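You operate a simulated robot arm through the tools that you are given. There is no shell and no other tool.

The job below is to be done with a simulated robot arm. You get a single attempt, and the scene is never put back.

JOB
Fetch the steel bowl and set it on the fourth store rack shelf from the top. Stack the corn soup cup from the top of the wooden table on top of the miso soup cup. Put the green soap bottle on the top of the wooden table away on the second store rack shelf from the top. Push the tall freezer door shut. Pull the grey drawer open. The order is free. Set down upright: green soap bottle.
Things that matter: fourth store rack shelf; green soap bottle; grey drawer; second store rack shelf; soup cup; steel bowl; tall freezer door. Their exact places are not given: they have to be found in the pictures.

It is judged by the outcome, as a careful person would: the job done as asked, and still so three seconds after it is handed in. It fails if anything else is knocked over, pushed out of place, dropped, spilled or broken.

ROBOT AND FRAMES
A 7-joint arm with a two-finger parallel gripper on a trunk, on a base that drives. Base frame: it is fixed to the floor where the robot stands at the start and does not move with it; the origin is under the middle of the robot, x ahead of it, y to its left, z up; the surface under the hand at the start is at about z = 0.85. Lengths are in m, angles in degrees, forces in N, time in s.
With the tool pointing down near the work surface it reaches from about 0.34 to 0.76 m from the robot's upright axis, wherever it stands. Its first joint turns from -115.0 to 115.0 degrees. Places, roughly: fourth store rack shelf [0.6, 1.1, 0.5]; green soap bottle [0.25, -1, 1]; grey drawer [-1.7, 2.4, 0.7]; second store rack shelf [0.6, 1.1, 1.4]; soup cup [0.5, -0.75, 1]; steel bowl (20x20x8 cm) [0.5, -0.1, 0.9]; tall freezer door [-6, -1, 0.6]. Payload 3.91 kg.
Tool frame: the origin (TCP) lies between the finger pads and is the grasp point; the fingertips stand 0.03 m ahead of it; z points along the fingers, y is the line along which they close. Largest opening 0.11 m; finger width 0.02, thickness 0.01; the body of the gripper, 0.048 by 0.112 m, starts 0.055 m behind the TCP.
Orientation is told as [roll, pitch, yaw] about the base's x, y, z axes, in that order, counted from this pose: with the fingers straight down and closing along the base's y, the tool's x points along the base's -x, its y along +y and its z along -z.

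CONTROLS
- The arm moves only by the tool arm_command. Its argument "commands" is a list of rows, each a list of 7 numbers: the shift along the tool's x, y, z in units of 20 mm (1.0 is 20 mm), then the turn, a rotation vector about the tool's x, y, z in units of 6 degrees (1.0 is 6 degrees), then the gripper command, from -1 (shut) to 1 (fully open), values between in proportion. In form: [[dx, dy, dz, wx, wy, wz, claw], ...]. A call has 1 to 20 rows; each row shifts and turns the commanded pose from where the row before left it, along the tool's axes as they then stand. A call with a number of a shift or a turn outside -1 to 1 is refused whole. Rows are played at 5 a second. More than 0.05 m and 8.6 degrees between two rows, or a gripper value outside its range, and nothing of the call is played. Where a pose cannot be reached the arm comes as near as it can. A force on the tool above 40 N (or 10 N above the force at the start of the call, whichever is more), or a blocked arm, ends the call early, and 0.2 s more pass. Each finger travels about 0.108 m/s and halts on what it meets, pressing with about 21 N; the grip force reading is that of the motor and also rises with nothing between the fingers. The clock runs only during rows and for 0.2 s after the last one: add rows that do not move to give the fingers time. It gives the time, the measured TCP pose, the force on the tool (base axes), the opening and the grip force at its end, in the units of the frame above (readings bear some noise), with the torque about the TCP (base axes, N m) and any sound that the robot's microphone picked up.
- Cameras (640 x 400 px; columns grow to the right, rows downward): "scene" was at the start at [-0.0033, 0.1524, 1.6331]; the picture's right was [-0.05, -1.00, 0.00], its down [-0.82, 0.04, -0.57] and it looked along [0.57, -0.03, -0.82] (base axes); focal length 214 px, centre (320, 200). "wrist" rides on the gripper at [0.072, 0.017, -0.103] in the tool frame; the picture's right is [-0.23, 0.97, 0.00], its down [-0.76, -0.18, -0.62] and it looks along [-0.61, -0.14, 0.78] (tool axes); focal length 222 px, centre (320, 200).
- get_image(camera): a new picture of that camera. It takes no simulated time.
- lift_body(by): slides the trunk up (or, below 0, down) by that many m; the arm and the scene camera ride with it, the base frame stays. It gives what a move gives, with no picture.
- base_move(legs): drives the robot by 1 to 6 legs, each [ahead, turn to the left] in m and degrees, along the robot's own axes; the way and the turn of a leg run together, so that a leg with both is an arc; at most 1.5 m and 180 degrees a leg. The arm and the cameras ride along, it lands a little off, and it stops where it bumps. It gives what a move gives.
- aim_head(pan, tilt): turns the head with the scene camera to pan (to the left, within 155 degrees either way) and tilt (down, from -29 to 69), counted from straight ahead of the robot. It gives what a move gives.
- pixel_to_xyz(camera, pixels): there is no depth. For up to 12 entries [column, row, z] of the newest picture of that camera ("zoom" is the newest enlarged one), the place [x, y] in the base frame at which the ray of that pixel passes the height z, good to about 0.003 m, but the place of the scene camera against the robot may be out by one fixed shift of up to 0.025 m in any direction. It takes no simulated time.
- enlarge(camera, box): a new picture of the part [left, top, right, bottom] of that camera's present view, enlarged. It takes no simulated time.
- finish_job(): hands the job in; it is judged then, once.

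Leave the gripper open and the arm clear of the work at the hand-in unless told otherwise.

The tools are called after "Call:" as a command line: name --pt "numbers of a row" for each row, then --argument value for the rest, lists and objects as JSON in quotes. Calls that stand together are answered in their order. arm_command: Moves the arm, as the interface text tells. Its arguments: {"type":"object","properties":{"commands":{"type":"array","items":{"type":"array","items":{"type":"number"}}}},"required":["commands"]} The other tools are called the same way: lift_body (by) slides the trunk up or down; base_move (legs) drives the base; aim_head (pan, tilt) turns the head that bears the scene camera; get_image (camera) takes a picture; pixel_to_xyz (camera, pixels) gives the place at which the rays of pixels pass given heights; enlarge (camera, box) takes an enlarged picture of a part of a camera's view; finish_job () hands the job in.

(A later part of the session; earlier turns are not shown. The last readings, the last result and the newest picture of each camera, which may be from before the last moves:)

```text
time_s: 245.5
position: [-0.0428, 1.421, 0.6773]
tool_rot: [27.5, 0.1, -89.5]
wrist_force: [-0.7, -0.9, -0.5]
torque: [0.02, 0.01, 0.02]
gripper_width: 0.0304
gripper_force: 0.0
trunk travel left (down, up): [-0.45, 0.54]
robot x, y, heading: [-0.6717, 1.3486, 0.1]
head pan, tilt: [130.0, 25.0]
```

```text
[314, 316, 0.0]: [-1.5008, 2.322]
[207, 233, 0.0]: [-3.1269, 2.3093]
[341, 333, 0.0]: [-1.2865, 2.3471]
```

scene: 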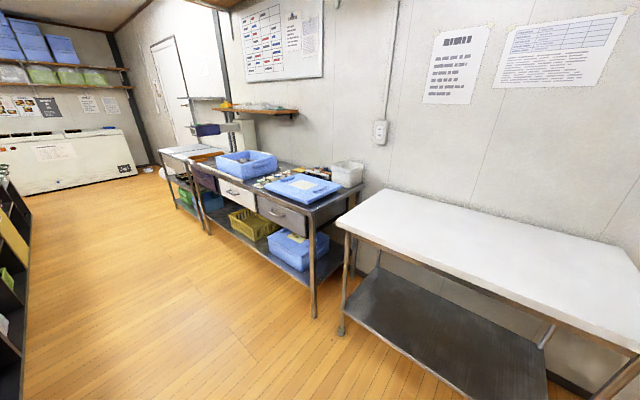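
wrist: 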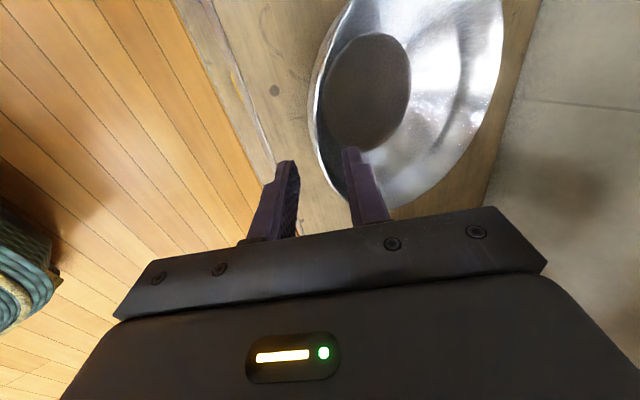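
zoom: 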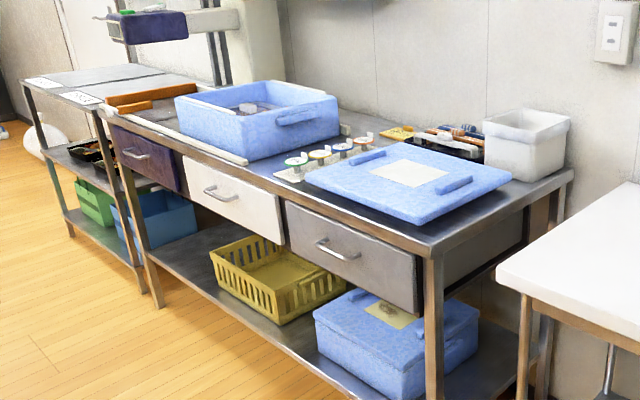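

Handle centre is about (−1.83, 2.33, 0.70), table front at y ≈ 2.32. I drive to about (−1.82, 1.45) and face it (+y).

Call:
base_move --legs '[[0, 175], [1.15, 0], [0, -85]]'

Call:
aim_head --pan 0 --tilt 30

Call:
get_image --camera "scene"

Call:
get_image --camera "wrist"

```text
time_s: 265.0
position: [-2.4176, 1.5542, 0.6767]
tool_rot: [27.6, 0.1, 67.4]
wrist_force: [0.6, -0.7, 0.2]
torque: [-0.01, 0.02, 0.02]
gripper_width: 0.0303
gripper_force: 0.0
trunk travel left (down, up): [-0.45, 0.54]
robot x, y, heading: [-1.812, 1.3786, 157.4]
head pan, tilt: [130.0, 25.0]
stopped in leg 3: the robot was blocked; the commanded pose is now the measured one
```

```text
time_s: 267.1
position: [-2.4193, 1.5532, 0.6768]
tool_rot: [27.5, 0.1, 67.3]
wrist_force: [-0.3, 1.0, -0.2]
torque: [0.03, -0.02, 0.02]
gripper_width: 0.0305
gripper_force: 0.1
trunk travel left (down, up): [-0.45, 0.54]
robot x, y, heading: [-1.8087, 1.3745, 157.6]
head pan, tilt: [0.0, 30.0]
```

```text
taken
```

scene: 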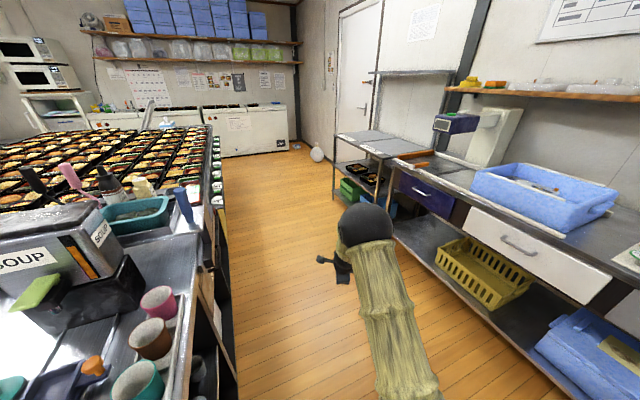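

```text
taken
```

wrist: 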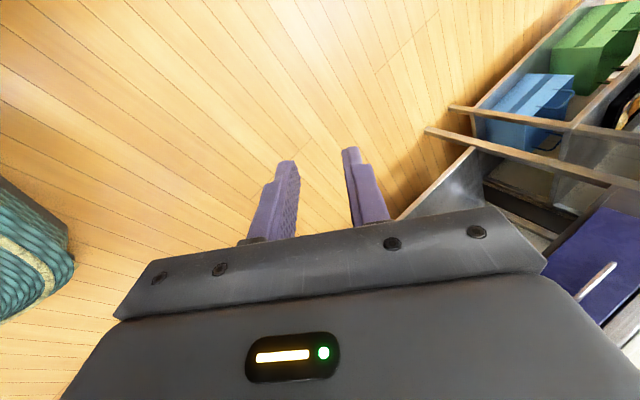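

The turn was blocked at 157°, probably the base's rear against the island. I look back-left to see what's close.

Call:
aim_head --pan 110 --tilt 55

Call:
get_image --camera "scene"

Call:
aim_head --pan 150 --tilt 50

Call:
get_image --camera "scene"

```text
time_s: 269.0
position: [-2.4188, 1.5541, 0.6764]
tool_rot: [27.5, 0.1, 67.4]
wrist_force: [0.5, -0.1, 0.7]
torque: [-0.02, 0.02, -0.01]
gripper_width: 0.0304
gripper_force: 0.2
trunk travel left (down, up): [-0.45, 0.54]
robot x, y, heading: [-1.8086, 1.3744, 157.4]
head pan, tilt: [110.0, 55.0]
```

```text
taken
```

scene: 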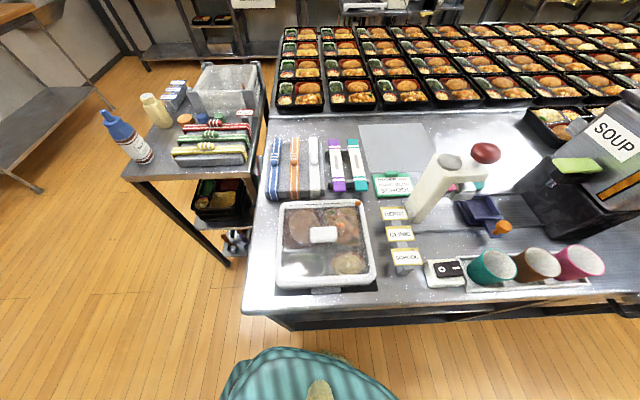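

```text
time_s: 270.1
position: [-2.4185, 1.5532, 0.6766]
tool_rot: [27.6, 0.1, 67.3]
wrist_force: [0.2, 0.0, -0.3]
torque: [0.03, 0.0, 0.02]
gripper_width: 0.0306
gripper_force: 0.0
trunk travel left (down, up): [-0.45, 0.54]
robot x, y, heading: [-1.8095, 1.3758, 157.4]
head pan, tilt: [150.0, 50.0]
```

```text
taken
```

scene: 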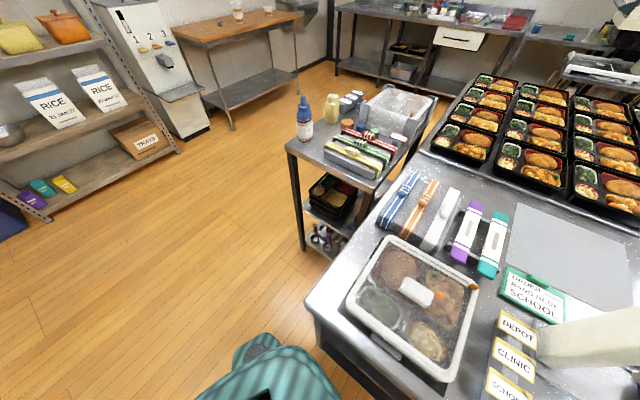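

Call:
pixel_to_xyz --camera "scene" --pixels '[[306, 306, 0.87], [375, 203, 0.87], [286, 148, 0.85], [400, 390, 0.87], [302, 248, 0.0], [310, 350, 0.6]]'

```text
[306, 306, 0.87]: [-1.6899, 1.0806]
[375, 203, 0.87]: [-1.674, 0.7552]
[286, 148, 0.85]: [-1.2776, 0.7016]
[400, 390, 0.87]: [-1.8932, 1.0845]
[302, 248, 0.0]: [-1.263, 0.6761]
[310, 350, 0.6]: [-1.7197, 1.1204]
```

Island's edge is at y ≈ 1.085; nothing on it moved. I go forward out of the contact, then manoeuvre to about (−1.83, 1.51) facing +y.

Call:
base_move --legs '[[0.35, 0], [0, -157], [0.3, 0], [0, 90]]'

Call:
aim_head --pan 0 --tilt 35

Call:
get_image --camera "scene"

Call:
get_image --camera "wrist"

```text
time_s: 275.7
position: [-2.5713, 1.9906, 0.6769]
tool_rot: [27.6, 0.1, 35.8]
wrist_force: [-0.8, -0.3, 0.4]
torque: [0.03, 0.02, 0.0]
gripper_width: 0.0301
gripper_force: 0.0
trunk travel left (down, up): [-0.45, 0.54]
robot x, y, heading: [-2.1478, 1.5195, 133.6]
head pan, tilt: [150.0, 50.0]
stopped in leg 2: the robot was blocked; the commanded pose is now the measured one
```

```text
time_s: 278.1
position: [-2.5723, 1.9916, 0.6752]
tool_rot: [27.6, 0.1, 35.8]
wrist_force: [-0.6, -0.6, 0.6]
torque: [0.01, 0.0, -0.01]
gripper_width: 0.0302
gripper_force: 0.1
trunk travel left (down, up): [-0.45, 0.54]
robot x, y, heading: [-2.1482, 1.5237, 133.5]
head pan, tilt: [0.0, 35.0]
```

```text
taken
```

scene: 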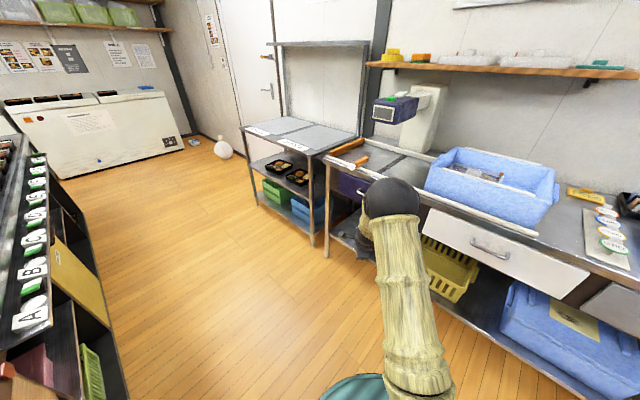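

```text
taken
```

wrist: 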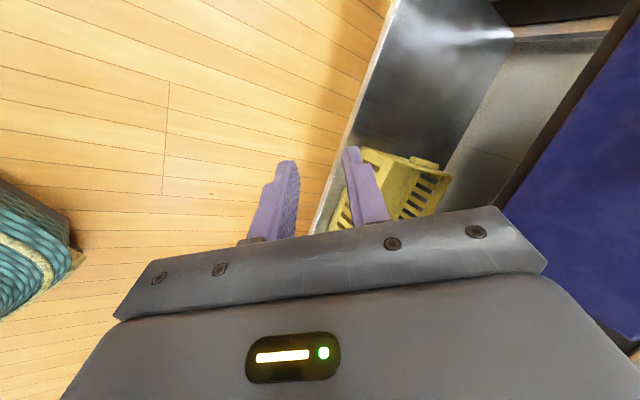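

Blocked again at 133°. I check where the island edge is here on the left, and what lies behind.

Call:
pixel_to_xyz --camera "scene" --pixels '[[50, 325, 0.87], [130, 385, 0.0], [100, 395, 0.1], [45, 160, 0.87], [330, 250, 0.0]]'

Call:
aim_head --pan 120 --tilt 60

Call:
get_image --camera "scene"

Call:
pixel_to_xyz --camera "scene" --pixels '[[320, 200, 0.87], [200, 300, 0.87], [320, 300, 0.87], [450, 300, 0.87]]'

Call:
aim_head --pan -60 --tilt 55

Call:
get_image --camera "scene"

```text
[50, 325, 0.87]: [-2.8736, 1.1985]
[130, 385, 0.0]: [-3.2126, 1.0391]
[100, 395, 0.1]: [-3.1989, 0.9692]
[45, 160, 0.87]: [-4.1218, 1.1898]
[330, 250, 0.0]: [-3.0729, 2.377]
```

```text
time_s: 280.1
position: [-2.5722, 1.9916, 0.6765]
tool_rot: [27.6, 0.2, 35.8]
wrist_force: [-0.4, -0.7, 0.4]
torque: [-0.02, 0.01, -0.03]
gripper_width: 0.0304
gripper_force: 0.1
trunk travel left (down, up): [-0.45, 0.54]
robot x, y, heading: [-2.1487, 1.5264, 133.6]
head pan, tilt: [120.0, 60.0]
```

```text
taken
```

scene: 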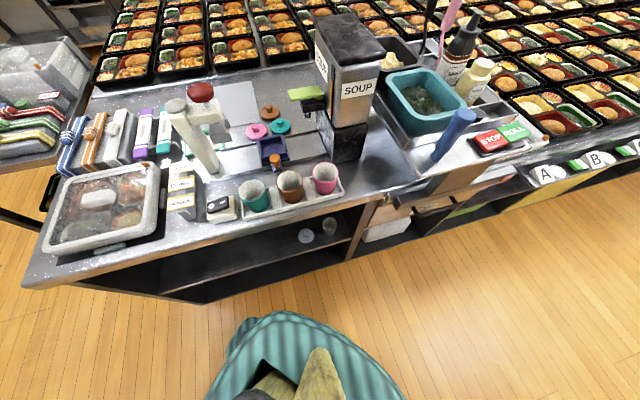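

```text
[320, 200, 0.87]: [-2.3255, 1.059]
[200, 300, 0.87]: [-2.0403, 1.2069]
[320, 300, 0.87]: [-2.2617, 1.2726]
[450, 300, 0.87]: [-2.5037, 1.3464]
```

```text
time_s: 282.8
position: [-2.5709, 1.992, 0.6764]
tool_rot: [27.6, 0.1, 35.8]
wrist_force: [-0.6, 0.6, 0.1]
torque: [-0.02, 0.02, 0.02]
gripper_width: 0.0304
gripper_force: 0.1
trunk travel left (down, up): [-0.45, 0.54]
robot x, y, heading: [-2.1469, 1.5204, 133.4]
head pan, tilt: [-60.0, 55.0]
```

```text
taken
```

scene: 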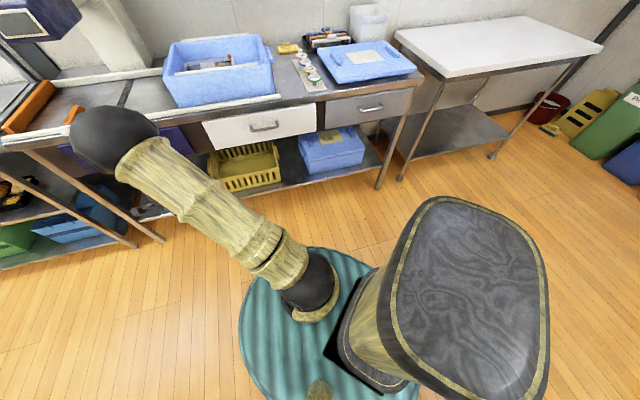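

The base's rear reaches about 0.45 m behind its axis, so it met the island. I don't need to face the drawer squarely: I turn back to 180°, reverse 0.3 m and turn only to about 138°, then reach to the right with the arm.

Call:
base_move --legs '[[0, 46.5], [-0.3, 0], [0, -42]]'

Call:
aim_head --pan -40 --tilt 35

Call:
get_image --camera "scene"

```text
time_s: 290.8
position: [-2.3053, 1.957, 0.6758]
tool_rot: [27.6, 0.1, 40.7]
wrist_force: [-0.5, 0.4, 0.4]
torque: [0.0, 0.02, 0.01]
gripper_width: 0.0301
gripper_force: 0.0
trunk travel left (down, up): [-0.45, 0.54]
robot x, y, heading: [-1.8424, 1.5205, 138.6]
head pan, tilt: [-60.0, 55.0]
```

```text
time_s: 291.7
position: [-2.3049, 1.9552, 0.6761]
tool_rot: [27.5, 0.1, 40.7]
wrist_force: [-0.3, -0.7, 0.6]
torque: [0.02, -0.02, 0.0]
gripper_width: 0.0303
gripper_force: 0.0
trunk travel left (down, up): [-0.45, 0.54]
robot x, y, heading: [-1.843, 1.5201, 138.2]
head pan, tilt: [-40.0, 35.0]
```

```text
taken
```

scene: 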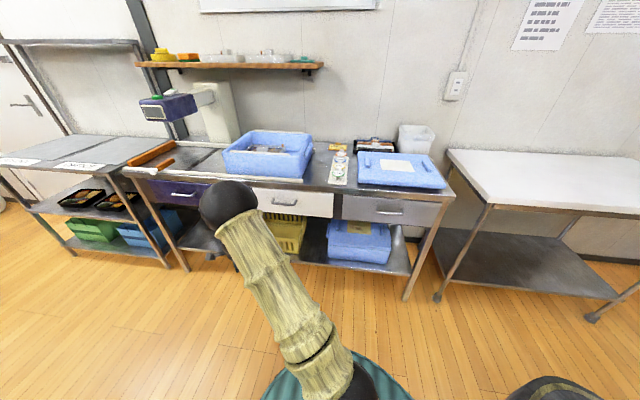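

Now the grey drawer and its handle (389,211) are in view. I enlarge and measure it.

Call:
enlarge --camera "scene" --box '[320, 160, 460, 260]'

Call:
pixel_to_xyz --camera "scene" --pixels '[[389, 211, 0.7], [389, 211, 0.68], [389, 211, 0.72], [405, 301, 0.0], [187, 269, 0.0], [345, 196, 0.78], [440, 203, 0.78], [345, 217, 0.62], [437, 225, 0.62]]'

```text
4.00 times, centred on (390, 210) of scene
```

zoom: 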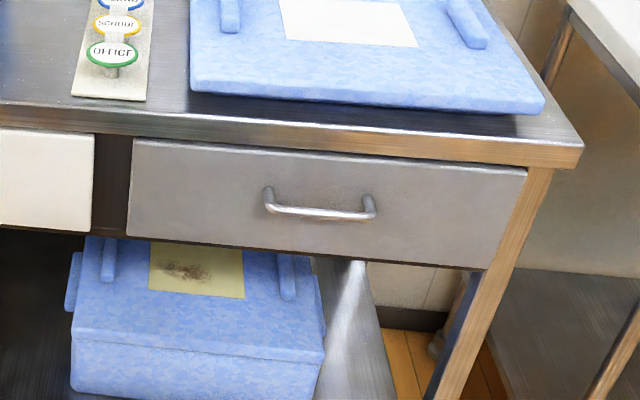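

```text
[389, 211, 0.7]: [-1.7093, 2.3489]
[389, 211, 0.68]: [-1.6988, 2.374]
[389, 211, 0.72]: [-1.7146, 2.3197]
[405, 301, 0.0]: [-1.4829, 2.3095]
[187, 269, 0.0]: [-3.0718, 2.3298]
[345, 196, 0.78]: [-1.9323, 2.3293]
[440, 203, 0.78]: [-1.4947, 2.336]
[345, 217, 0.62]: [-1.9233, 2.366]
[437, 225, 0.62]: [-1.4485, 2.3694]
```

Cross-checking with the earlier view, the handle is really near (−1.72, 2.245, 0.77). For a comfortable pull I want more distance, so I move the base to about (−1.35, 1.48), heading 115°, clear of the island.

Call:
base_move --legs '[[0, 37], [-0.495, 0], [0, -60]]'

Call:
aim_head --pan 0 --tilt 35

Call:
get_image --camera "scene"

Call:
get_image --camera "wrist"

```text
time_s: 301.3
position: [-1.6089, 2.064, 0.6758]
tool_rot: [27.6, 0.1, 17.4]
wrist_force: [1.3, 0.1, 0.9]
torque: [0.01, 0.01, -0.04]
gripper_width: 0.0304
gripper_force: 0.0
trunk travel left (down, up): [-0.45, 0.54]
robot x, y, heading: [-1.3497, 1.4816, 115.3]
head pan, tilt: [-40.0, 35.0]
```

```text
time_s: 302.3
position: [-1.61, 2.0632, 0.6763]
tool_rot: [27.6, 0.1, 17.4]
wrist_force: [0.6, 0.1, 0.4]
torque: [0.03, -0.02, -0.01]
gripper_width: 0.0303
gripper_force: 0.0
trunk travel left (down, up): [-0.45, 0.54]
robot x, y, heading: [-1.3556, 1.4839, 115.0]
head pan, tilt: [0.0, 35.0]
```

```text
taken
```

scene: 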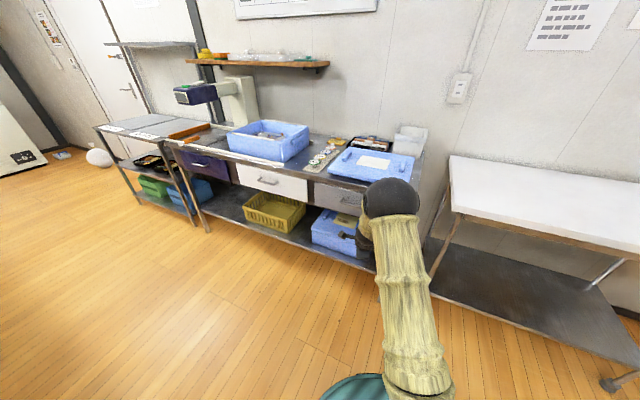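

```text
taken
```

wrist: 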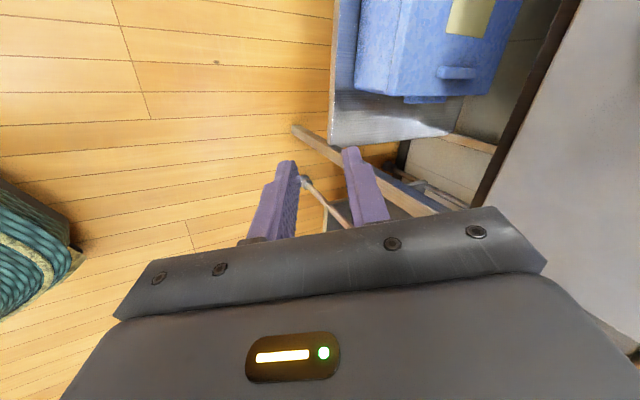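

I turn the tool to point along +y (yaw 0) and tilt it up to 15° below horizontal, fingers closing vertically.

Call:
arm_command --pt "0 0 -0.5 0 -0.448 0.857 -0.45" --pt "0 0 -0.5 0 -0.448 0.857 -0.45" --pt "0 0 -0.5 0 -0.448 0.857 -0.45" --pt "0 0 -0.4 -0.88 0 0 -0.2" --pt "0 0 -0.4 -0.88 0 0 0" --pt "0 0 -0.2 -0.88 0 0 0" --pt "0 0 0 -0.88 0 0 0" --pt "0 0 0 -0.88 0 0 0" --pt "0 0 0 -0.88 0 0 0" --pt "0 0 0 -0.88 0 0 0" --pt "0 0 0 -0.88 0 0 0" --pt "0 0 0 -0.88 0 0 0" --pt "0 0 0 0 0 0 0" --pt "0 0 0 0 0 0 0"

Call:
get_image --camera "wrist"

Call:
get_image --camera "scene"

```text
time_s: 305.3
position: [-1.6062, 2.0393, 0.7197]
tool_rot: [75.2, 0.1, 0.1]
wrist_force: [-0.6, 0.3, -0.9]
torque: [0.0, 0.01, -0.02]
gripper_width: 0.0549
gripper_force: 0.0
trunk travel left (down, up): [-0.45, 0.54]
robot x, y, heading: [-1.3521, 1.4817, 115.0]
head pan, tilt: [0.0, 35.0]
```

```text
taken
```

wrist: 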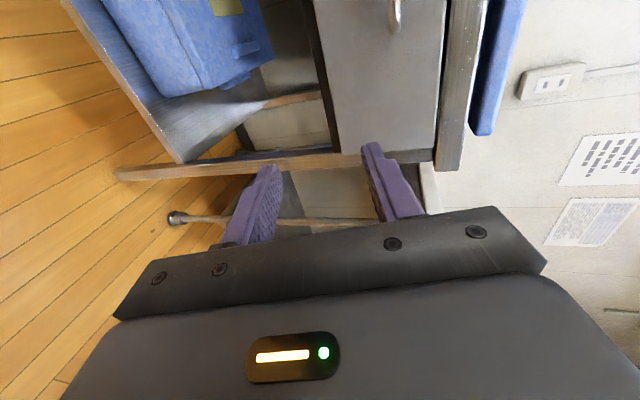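

```text
taken
```

scene: 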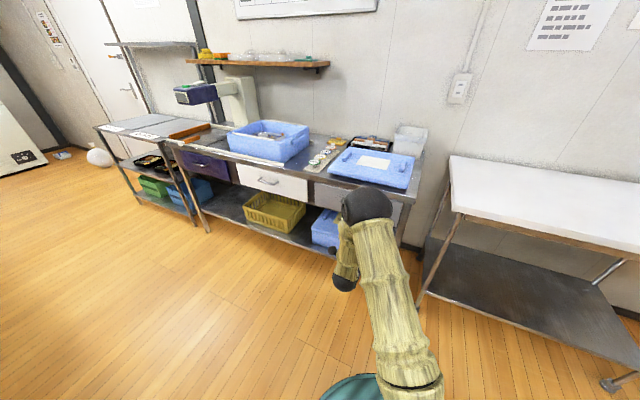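

The tool is oriented. I shift left 0.115 m and up 0.05 m to face the handle.

Call:
arm_command --pt "0.8 0.4 -0.1 0 0 0 0" --pt "0.95 0.4 -0.1 0 0 0 0" --pt "0.95 0.4 -0.1 0 0 0 0" --pt "0.95 0.4 -0.1 0 0 0 0" --pt "0.95 0.4 -0.1 0 0 0 0" --pt "0.95 0.4 -0.1 0 0 0 0" --pt "0 0 0 0 0 0 0" --pt "0 0 0 0 0 0 0"

Call:
get_image --camera "wrist"

```text
time_s: 307.1
position: [-1.7166, 2.041, 0.7707]
tool_rot: [75.0, 0.1, 0.0]
wrist_force: [0.3, 0.5, 0.1]
torque: [-0.01, -0.02, -0.01]
gripper_width: 0.0549
gripper_force: 0.1
trunk travel left (down, up): [-0.45, 0.54]
robot x, y, heading: [-1.353, 1.4821, 115.0]
head pan, tilt: [0.0, 35.0]
```

```text
taken
```

wrist: 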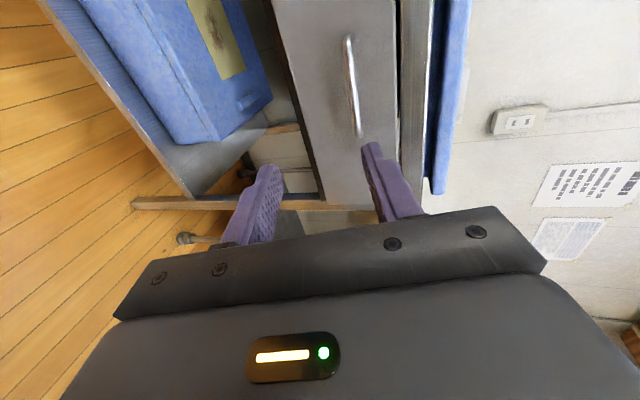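

The handle bar spans (345,38)–(360,133) in the wrist view: x from −1.77 to −1.66, z ≈ 0.76. I advance to about 0.1 m before it and re-measure its depth.

Call:
arm_command --pt "0 0.35 0.78 0 0 0 0" --pt "0 0.35 0.78 0 0 0 0" --pt "0 0.35 0.78 0 0 0 0" --pt "0 0.35 0.78 0 0 0 0" --pt "0 0.35 0.78 0 0 0 0" --pt "0 0.35 0.8 0 0 0 0" --pt "0 0 0 0 0 0 0" --pt "0 0 0 0 0 0 0"

Call:
get_image --camera "wrist"

Call:
enlarge --camera "wrist" --box '[240, 0, 460, 220]'

```text
time_s: 308.9
position: [-1.7162, 2.1425, 0.7877]
tool_rot: [75.1, 0.0, 0.0]
wrist_force: [0.4, -0.1, 0.2]
torque: [0.01, -0.01, 0.0]
gripper_width: 0.055
gripper_force: 0.0
trunk travel left (down, up): [-0.45, 0.54]
robot x, y, heading: [-1.3559, 1.4821, 115.1]
head pan, tilt: [0.0, 35.0]
```

```text
taken
```

wrist: 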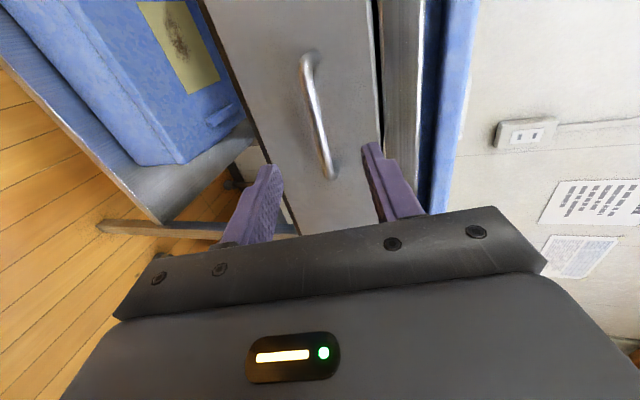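

```text
1.82 times, centred on (350, 110) of wrist
```

zoom: 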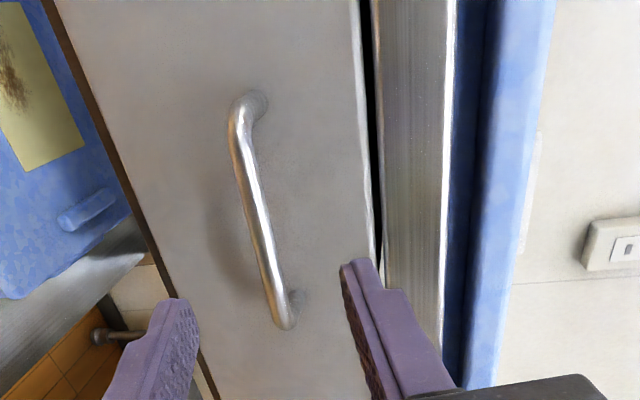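

Triangulated bar: (−1.72, 2.242, 0.760). It lies on the tool axis, so I advance 0.09 m and look before closing.

Call:
arm_command --pt "0 0 0.9 0 0 0 0" --pt "0 0 0.9 0 0 0 0" --pt "0 0 0.9 0 0 0 0" --pt "0 0 0.9 0 0 0 0" --pt "0 0 0.9 0 0 0 0" --pt "0 0 0 0 0 0 0" --pt "0 0 0 0 0 0 0"

Call:
get_image --camera "wrist"

```text
time_s: 310.5
position: [-1.7154, 2.2295, 0.7633]
tool_rot: [75.0, 0.1, 0.1]
wrist_force: [-0.3, -0.1, 0.1]
torque: [-0.03, 0.04, 0.01]
gripper_width: 0.0551
gripper_force: 0.2
trunk travel left (down, up): [-0.45, 0.54]
robot x, y, heading: [-1.3544, 1.485, 114.9]
head pan, tilt: [0.0, 35.0]
```

```text
taken
```

wrist: 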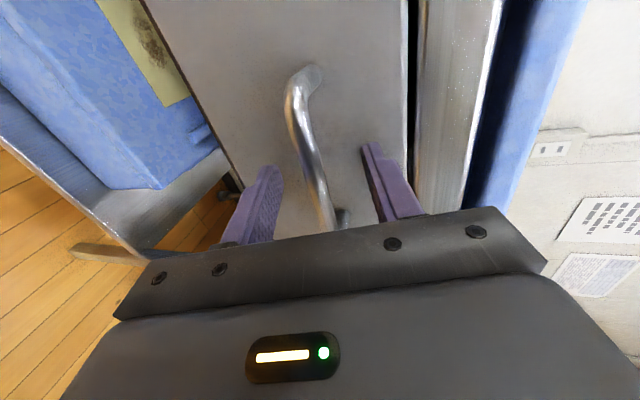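

The bar is between the fingers with no contact. I close on it.

Call:
arm_command --pt "0 0 0 0 0 0 -0.4" --pt "0 0 0 0 0 0 -0.7" --pt "0 0 0 0 0 0 -1" --pt "0 0 0 0 0 0 -1" --pt "0 0 0 0 0 0 -1"

Call:
get_image --camera "wrist"

```text
time_s: 311.7
position: [-1.7167, 2.2291, 0.7623]
tool_rot: [74.9, 0.1, 0.0]
wrist_force: [3.7, -7.5, -8.1]
torque: [-0.08, 0.08, -0.04]
gripper_width: 0.0116
gripper_force: 45.1
trunk travel left (down, up): [-0.45, 0.54]
robot x, y, heading: [-1.3554, 1.4779, 115.1]
head pan, tilt: [0.0, 35.0]
```

```text
taken
```

wrist: 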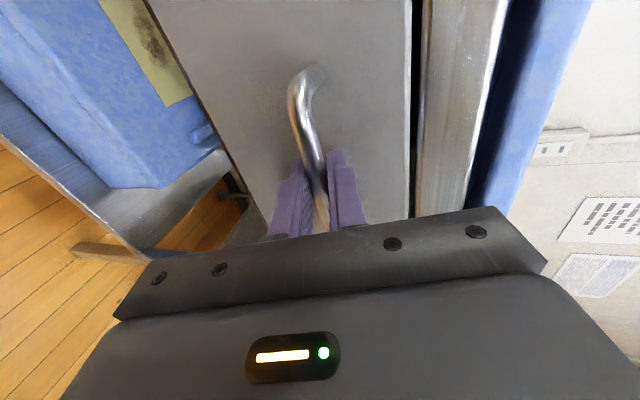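

The bar is gripped (11.6 mm). I pull straight back (−y) gently, 5 cm first.

Call:
arm_command --pt "0 -0.065 -0.24 0 0 0 -1" --pt "0 -0.13 -0.48 0 0 0 -1" --pt "0 -0.13 -0.48 0 0 0 -1" --pt "0 -0.13 -0.48 0 0 0 -1" --pt "0 -0.13 -0.48 0 0 0 -1" --pt "0 -0.13 -0.48 0 0 0 -1" --pt "0 0 0 0 0 0 -1"

Call:
get_image --camera "wrist"

Call:
get_image --camera "scene"

```text
time_s: 313.3
position: [-1.7159, 2.1751, 0.7625]
tool_rot: [75.0, 0.1, 0.0]
wrist_force: [-0.3, 0.6, -6.4]
torque: [-0.03, 0.01, -0.21]
gripper_width: 0.0116
gripper_force: 45.4
trunk travel left (down, up): [-0.45, 0.54]
robot x, y, heading: [-1.3517, 1.4796, 115.0]
head pan, tilt: [0.0, 35.0]
```

```text
taken
```

wrist: 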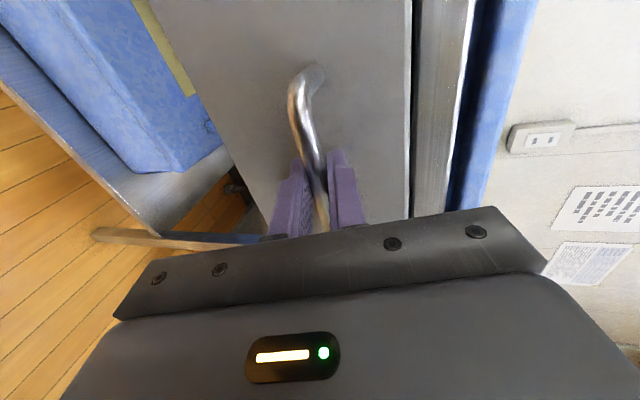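

```text
taken
```

scene: 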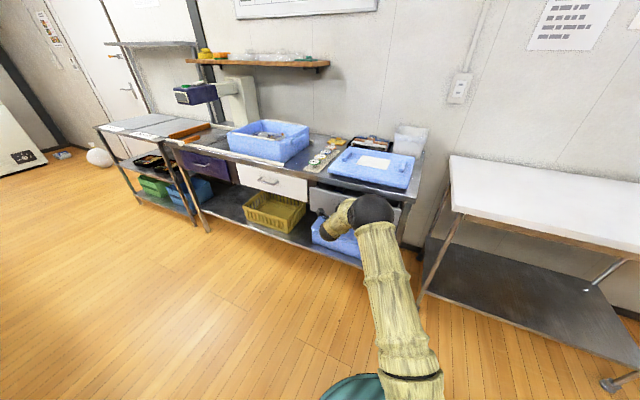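

The drawer follows easily. I continue pulling another 0.15 m.

Call:
arm_command --pt "0 -0.13 -0.48 0 0 0 -1" --pt "0 -0.195 -0.725 0 0 0 -1" --pt "0 -0.195 -0.725 0 0 0 -1" --pt "0 -0.195 -0.725 0 0 0 -1" --pt "0 -0.195 -0.725 0 0 0 -1" --pt "0 -0.195 -0.725 0 0 0 -1" --pt "0 -0.195 -0.725 0 0 0 -1" --pt "0 -0.195 -0.725 0 0 0 -1" --pt "0 -0.195 -0.725 0 0 0 -1" --pt "0 -0.195 -0.725 0 0 0 -1" --pt "0 0 0 0 0 0 -1"

Call:
get_image --camera "wrist"

Call:
get_image --camera "scene"

```text
time_s: 315.7
position: [-1.7158, 2.0296, 0.762]
tool_rot: [74.9, 0.1, 0.0]
wrist_force: [3.7, -1.0, -7.7]
torque: [-0.02, -0.02, -0.41]
gripper_width: 0.0117
gripper_force: 45.0
trunk travel left (down, up): [-0.45, 0.54]
robot x, y, heading: [-1.3522, 1.486, 115.3]
head pan, tilt: [0.0, 35.0]
```

```text
taken
```

wrist: 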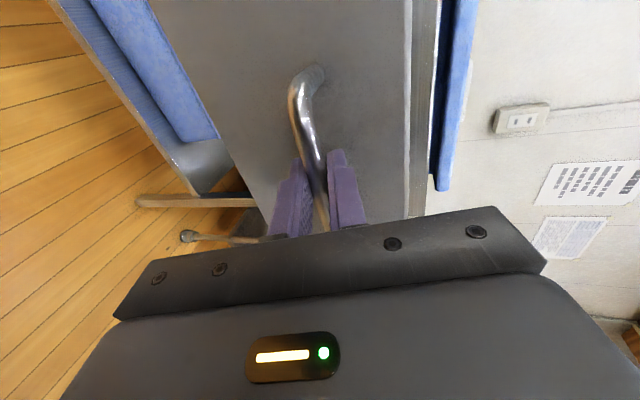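

```text
taken
```

scene: 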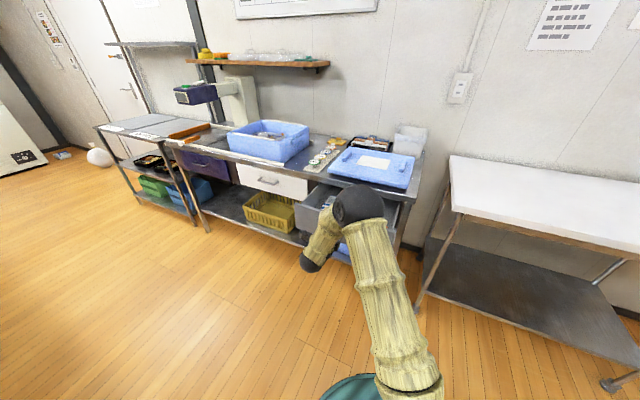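

Open 0.20 m with things visible in it. I pull 5 cm more, watching for a stop.

Call:
arm_command --pt "0 -0.13 -0.48 0 0 0 -1" --pt "0 -0.13 -0.48 0 0 0 -1" --pt "0 -0.13 -0.48 0 0 0 -1" --pt "0 -0.13 -0.48 0 0 0 -1" --pt "0 -0.13 -0.48 0 0 0 -1" --pt "0 0 0 0 0 0 -1"

```text
time_s: 317.1
position: [-1.715, 1.9779, 0.7623]
tool_rot: [75.0, 0.0, -0.1]
wrist_force: [10.2, -0.1, -5.2]
torque: [-0.05, -0.09, -0.47]
gripper_width: 0.0116
gripper_force: 45.5
trunk travel left (down, up): [-0.45, 0.54]
robot x, y, heading: [-1.3564, 1.4844, 115.0]
head pan, tilt: [0.0, 35.0]
```

Open by 0.25 m. I release the bar and draw the fingers back off it.

Call:
arm_command --pt "0 0 0 0 0 0 -0.7" --pt "0 0 0 0 0 0 -0.3" --pt "0 0 0 0 0 0 0.1" --pt "0 0 0 0 0 0 0.1" --pt "0 0 -0.4 0 0 0 0.1" --pt "0 0 -0.6 0 0 0 0.1" --pt "0 0 -0.8 0 0 0 0.1" --pt "0 0 -0.8 0 0 0 0.1" --pt "0 0 -0.8 0 0 0 0.1" --pt "0 0 0 0 0 0 0.1"

Call:
get_image --camera "wrist"

Call:
get_image --camera "scene"

```text
time_s: 319.3
position: [-1.7167, 1.9137, 0.7791]
tool_rot: [75.1, 0.1, 0.1]
wrist_force: [-0.4, 0.3, 0.3]
torque: [0.01, 0.03, -0.01]
gripper_width: 0.0603
gripper_force: 0.1
trunk travel left (down, up): [-0.45, 0.54]
robot x, y, heading: [-1.3581, 1.4821, 115.2]
head pan, tilt: [0.0, 35.0]
```

```text
taken
```

wrist: 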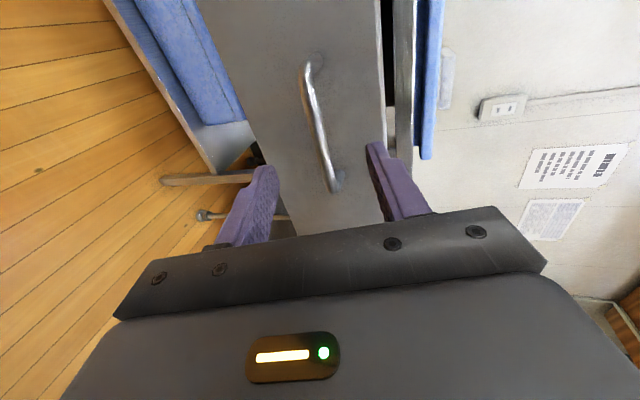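

```text
taken
```

scene: 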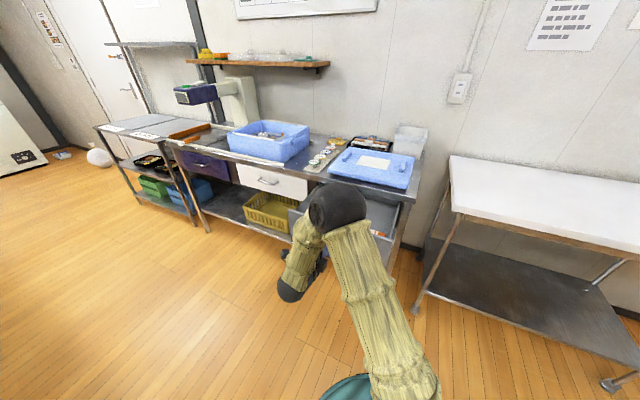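

The drawer is open. I raise the trunk 0.3 m so the arm clears everything, then drive around the east end toward the south aisle for the freezer.

Call:
lift_body --by 0.3

Call:
base_move --legs '[[0, -115], [0.6, 0], [0, -90], [1.2, 0], [1.2, 0], [0, -90]]'

Call:
aim_head --pan 0 --tilt 20

Call:
get_image --camera "scene"

```text
time_s: 322.3
position: [-1.7167, 1.9135, 1.08]
tool_rot: [75.0, 0.1, 0.0]
wrist_force: [-0.8, 0.3, 0.1]
torque: [-0.03, 0.04, -0.04]
gripper_width: 0.0605
gripper_force: 0.0
trunk travel left (down, up): [-0.75, 0.24]
robot x, y, heading: [-1.3541, 1.4816, 115.3]
head pan, tilt: [0.0, 35.0]
```

```text
time_s: 358.0
position: [-1.4094, -1.0547, 1.0795]
tool_rot: [75.0, 0.0, 63.7]
wrist_force: [-0.5, -0.6, -0.3]
torque: [0.01, 0.0, -0.01]
gripper_width: 0.0605
gripper_force: 0.1
trunk travel left (down, up): [-0.75, 0.24]
robot x, y, heading: [-0.8612, -0.9191, 178.9]
head pan, tilt: [0.0, 35.0]
```

```text
time_s: 358.8
position: [-1.4091, -1.0548, 1.0787]
tool_rot: [75.1, 0.0, 63.6]
wrist_force: [0.1, -1.4, 0.3]
torque: [0.03, -0.01, 0.0]
gripper_width: 0.0604
gripper_force: 0.1
trunk travel left (down, up): [-0.75, 0.24]
robot x, y, heading: [-0.8634, -0.915, 178.7]
head pan, tilt: [0.0, 20.0]
```

```text
taken
```

scene: 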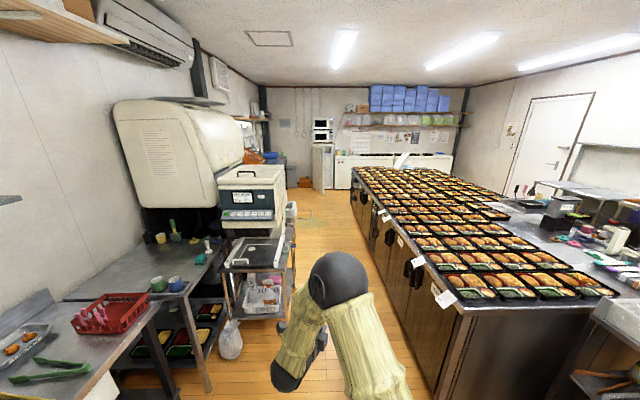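

The south aisle lies ahead with the freezer at its end (322,165). I measure the aisle's free width.

Call:
pixel_to_xyz --camera "scene" --pixels '[[462, 312, 0.87], [380, 205, 0.87], [355, 170, 0.87], [296, 240, 0.85], [230, 358, 0.0], [210, 390, 0.0], [345, 215, 0.0], [290, 310, 0.1], [322, 192, 0.0], [298, 187, 0.0]]'

Call:
enlarge --camera "scene" --box '[220, 100, 420, 260]'

```text
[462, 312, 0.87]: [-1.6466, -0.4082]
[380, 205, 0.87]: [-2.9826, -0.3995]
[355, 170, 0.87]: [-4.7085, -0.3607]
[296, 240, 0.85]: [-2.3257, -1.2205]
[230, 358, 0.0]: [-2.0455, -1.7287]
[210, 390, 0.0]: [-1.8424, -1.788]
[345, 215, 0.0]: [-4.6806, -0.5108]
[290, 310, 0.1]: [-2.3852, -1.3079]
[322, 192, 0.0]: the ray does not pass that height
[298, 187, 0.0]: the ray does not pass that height
```

```text
2.50 times, centred on (320, 180) of scene
```

zoom: 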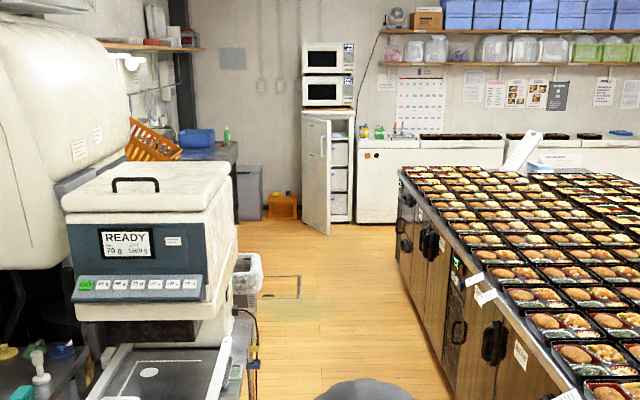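

The aisle is free between y ≈ −1.22 (cart) and −0.40 (island). I drive along its middle, y ≈ −0.81, in steps.

Call:
base_move --legs '[[0, -7], [0.75, 0], [0, 8]]'

Call:
get_image --camera "scene"

```text
time_s: 365.0
position: [-2.1463, -0.9437, 1.0789]
tool_rot: [75.1, 0.0, 63.9]
wrist_force: [0.1, 0.2, -0.6]
torque: [-0.01, -0.01, 0.0]
gripper_width: 0.0606
gripper_force: 0.1
trunk travel left (down, up): [-0.75, 0.24]
robot x, y, heading: [-1.6012, -0.8061, 179.2]
head pan, tilt: [0.0, 20.0]
```

```text
taken
```

scene: 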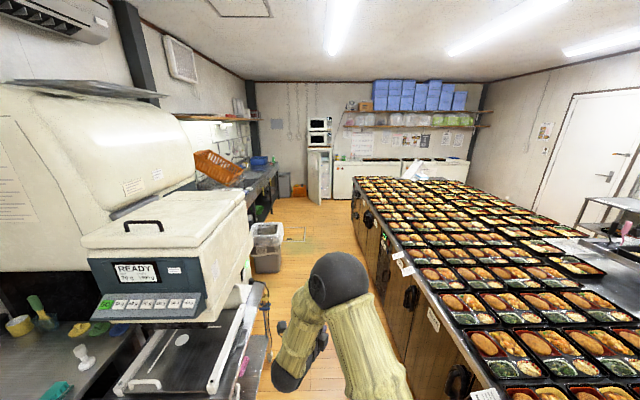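

Call:
pixel_to_xyz --camera "scene" --pixels '[[207, 318, 1.0], [253, 255, 1.0], [240, 200, 1.25], [265, 350, 0.85], [268, 290, 0.85], [253, 275, 0.0], [283, 262, 0.0], [283, 228, 0.4], [350, 190, 0.87], [470, 345, 0.87]]'

```text
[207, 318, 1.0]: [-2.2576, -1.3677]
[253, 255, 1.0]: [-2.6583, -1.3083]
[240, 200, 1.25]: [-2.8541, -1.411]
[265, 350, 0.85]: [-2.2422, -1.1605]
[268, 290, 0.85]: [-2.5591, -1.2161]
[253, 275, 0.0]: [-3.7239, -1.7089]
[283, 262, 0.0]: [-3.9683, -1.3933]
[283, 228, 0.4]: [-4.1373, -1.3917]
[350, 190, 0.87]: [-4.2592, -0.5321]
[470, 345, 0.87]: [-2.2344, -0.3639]
```

Clear on both sides. I drive 1.4 m on.

Call:
base_move --legs '[[1.4, 0]]'

Call:
get_image --camera "scene"

```text
time_s: 373.2
position: [-3.5567, -0.8991, 1.0795]
tool_rot: [75.1, 0.0, 62.8]
wrist_force: [0.3, -0.2, -0.1]
torque: [0.0, 0.02, 0.0]
gripper_width: 0.0604
gripper_force: 0.1
trunk travel left (down, up): [-0.75, 0.24]
robot x, y, heading: [-3.0091, -0.7742, 178.3]
head pan, tilt: [0.0, 20.0]
```

```text
taken
```

scene: 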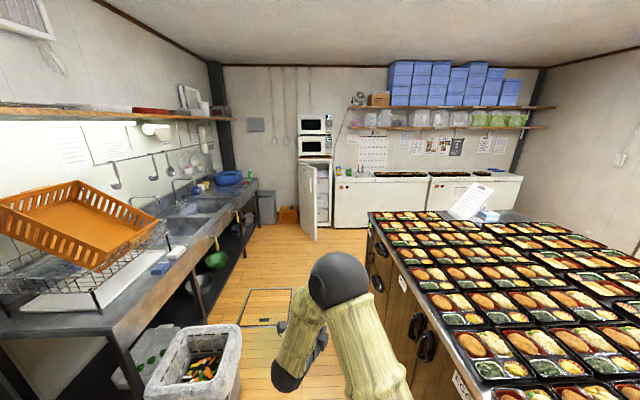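

The freezer and its ajar door (298–317, 160–240) are ahead. I zoom and measure.

Call:
enlarge --camera "scene" --box '[260, 100, 380, 260]'

Call:
pixel_to_xyz --camera "scene" --pixels '[[316, 240, 0.05], [299, 222, 0.05], [330, 226, 0.05], [240, 340, 0.4], [238, 398, 0.0], [370, 265, 0.0], [290, 325, 0.0], [290, 289, 0.0], [242, 289, 0.0]]'

```text
2.50 times, centred on (320, 180) of scene
```

zoom: 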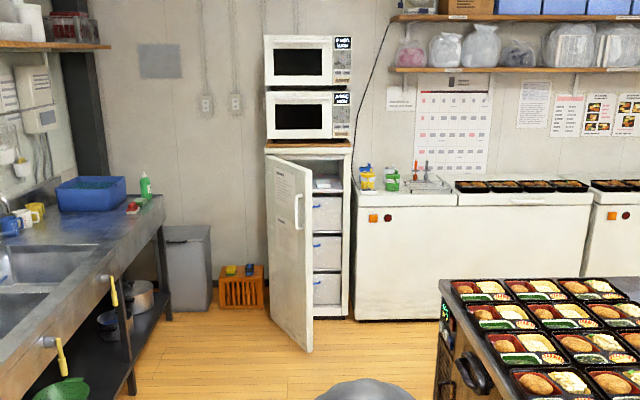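

```text
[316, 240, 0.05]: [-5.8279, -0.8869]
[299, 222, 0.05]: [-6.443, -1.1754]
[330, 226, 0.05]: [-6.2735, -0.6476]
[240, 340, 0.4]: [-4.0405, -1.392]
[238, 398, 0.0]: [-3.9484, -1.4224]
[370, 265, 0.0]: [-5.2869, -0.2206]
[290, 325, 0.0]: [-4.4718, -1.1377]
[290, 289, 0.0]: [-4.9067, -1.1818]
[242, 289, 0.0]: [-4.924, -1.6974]
```

Door hinge is about (−6.35, −1.17), free edge about (−5.85, −0.9), open roughly 60°. I drive on along the aisle (skirting the floor plate), and close the fingers into a fist.

Call:
base_move --legs '[[0, 1.5], [1.3, 0], [0.45, 0]]'

Call:
arm_command --pt "0 0 0 0 0 0 -0.5" --pt "0 0 0 0 0 0 -1" --pt "0 0 0 0 0 0 -1"

Call:
get_image --camera "scene"

```text
time_s: 384.0
position: [-5.3135, -0.8807, 1.0793]
tool_rot: [75.0, 0.2, 64.0]
wrist_force: [-0.7, 0.1, 0.4]
torque: [0.01, 0.01, -0.02]
gripper_width: 0.0606
gripper_force: 0.1
trunk travel left (down, up): [-0.75, 0.24]
robot x, y, heading: [-4.7679, -0.7391, 179.3]
head pan, tilt: [0.0, 20.0]
```

```text
time_s: 384.8
position: [-5.3132, -0.8804, 1.0806]
tool_rot: [74.9, 0.1, 64.0]
wrist_force: [-0.5, 0.7, -0.4]
torque: [0.02, -0.01, 0.0]
gripper_width: 0.0
gripper_force: 21.2
trunk travel left (down, up): [-0.75, 0.24]
robot x, y, heading: [-4.7678, -0.7431, 179.1]
head pan, tilt: [0.0, 20.0]
```

```text
taken
```

scene: 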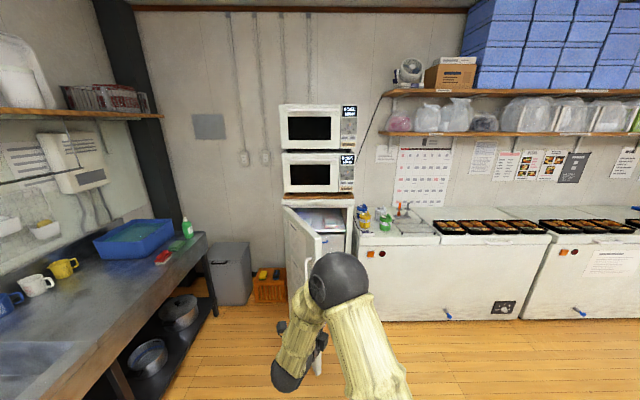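

Call:
aim_head --pan 0 --tilt 35

Call:
get_image --camera "scene"

Call:
enlarge --camera "scene" --box '[220, 60, 420, 320]'

Call:
pixel_to_xyz --camera "scene" --pixels '[[320, 142, 1.15], [283, 117, 1.15], [352, 120, 1.15], [283, 115, 1.1], [317, 290, 0.05], [287, 240, 0.05]]'

```text
time_s: 385.6
position: [-5.3138, -0.8806, 1.0801]
tool_rot: [75.0, 0.1, 64.0]
wrist_force: [-0.6, 0.5, -0.2]
torque: [0.0, -0.01, -0.02]
gripper_width: 0.0
gripper_force: 21.4
trunk travel left (down, up): [-0.75, 0.24]
robot x, y, heading: [-4.767, -0.7447, 179.3]
head pan, tilt: [0.0, 35.0]
```

```text
taken
```

scene: 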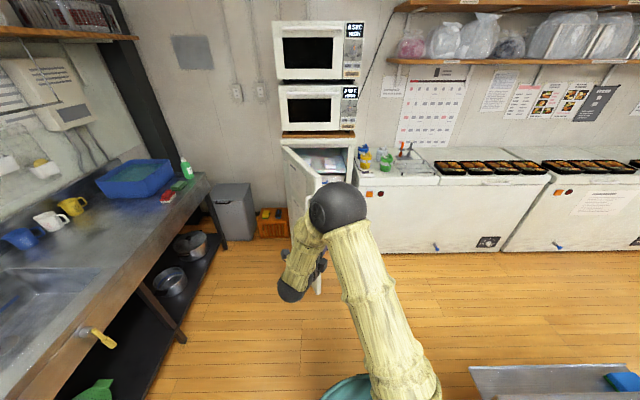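

```text
1.54 times, centred on (320, 190) of scene
```

zoom: 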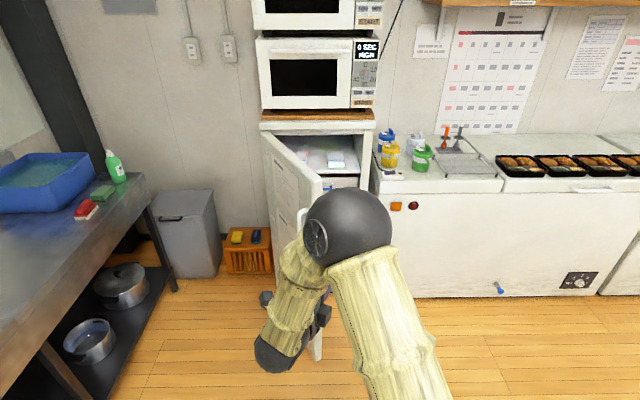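

```text
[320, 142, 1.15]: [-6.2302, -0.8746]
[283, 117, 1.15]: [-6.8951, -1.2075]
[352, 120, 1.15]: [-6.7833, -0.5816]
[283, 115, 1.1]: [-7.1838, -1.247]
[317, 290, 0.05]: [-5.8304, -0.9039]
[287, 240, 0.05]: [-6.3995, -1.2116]
```

Call:
pixel_to_xyz --camera "scene" --pixels '[[322, 177, 1.1], [322, 177, 1.05], [322, 177, 1.15], [283, 147, 1.1], [283, 147, 1.15], [355, 148, 1.1], [355, 148, 1.15], [298, 262, 0.05], [318, 292, 0.05]]'

```text
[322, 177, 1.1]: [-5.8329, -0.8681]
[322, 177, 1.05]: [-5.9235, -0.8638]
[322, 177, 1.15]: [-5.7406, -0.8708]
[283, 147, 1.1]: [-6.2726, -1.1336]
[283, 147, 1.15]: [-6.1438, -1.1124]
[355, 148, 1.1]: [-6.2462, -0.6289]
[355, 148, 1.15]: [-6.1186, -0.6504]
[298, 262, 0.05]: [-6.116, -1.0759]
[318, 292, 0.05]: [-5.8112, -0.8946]
```

Door: hinge ≈ (−6.27, −1.13), free edge ≈ (−5.82, −0.88), top z ≈ 1.10, handle up high; I'll push below it. I drive to about (−5.30, −1.0).

Call:
base_move --legs '[[0, 26.5], [0.59, 0], [0, -27]]'

Call:
get_image --camera "scene"

Call:
get_image --camera "wrist"

```text
time_s: 387.5
position: [-5.2322, -1.0632, 1.079]
tool_rot: [75.0, 0.0, 84.5]
wrist_force: [0.2, -0.1, 0.5]
torque: [-0.01, -0.01, -0.01]
gripper_width: 0.0
gripper_force: 20.6
trunk travel left (down, up): [-0.75, 0.24]
robot x, y, heading: [-4.7719, -0.745, -160.5]
head pan, tilt: [0.0, 35.0]
stopped in leg 1: the robot was blocked; the commanded pose is now the measured one
```

```text
taken
```

scene: 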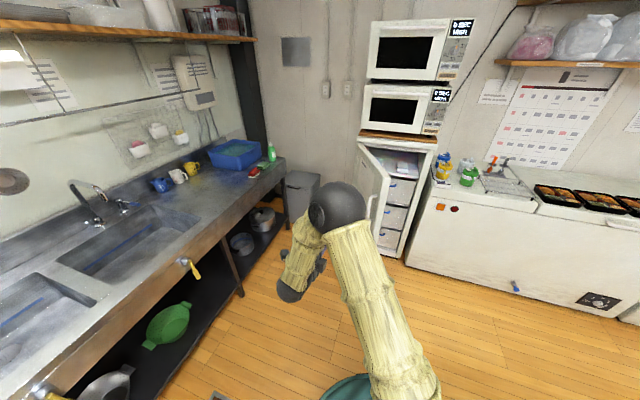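

```text
taken
```

wrist: 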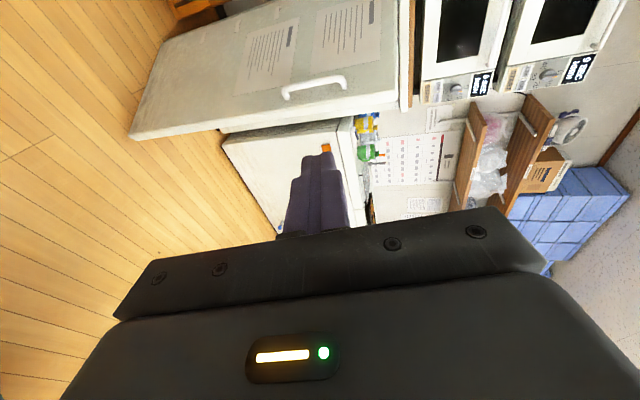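

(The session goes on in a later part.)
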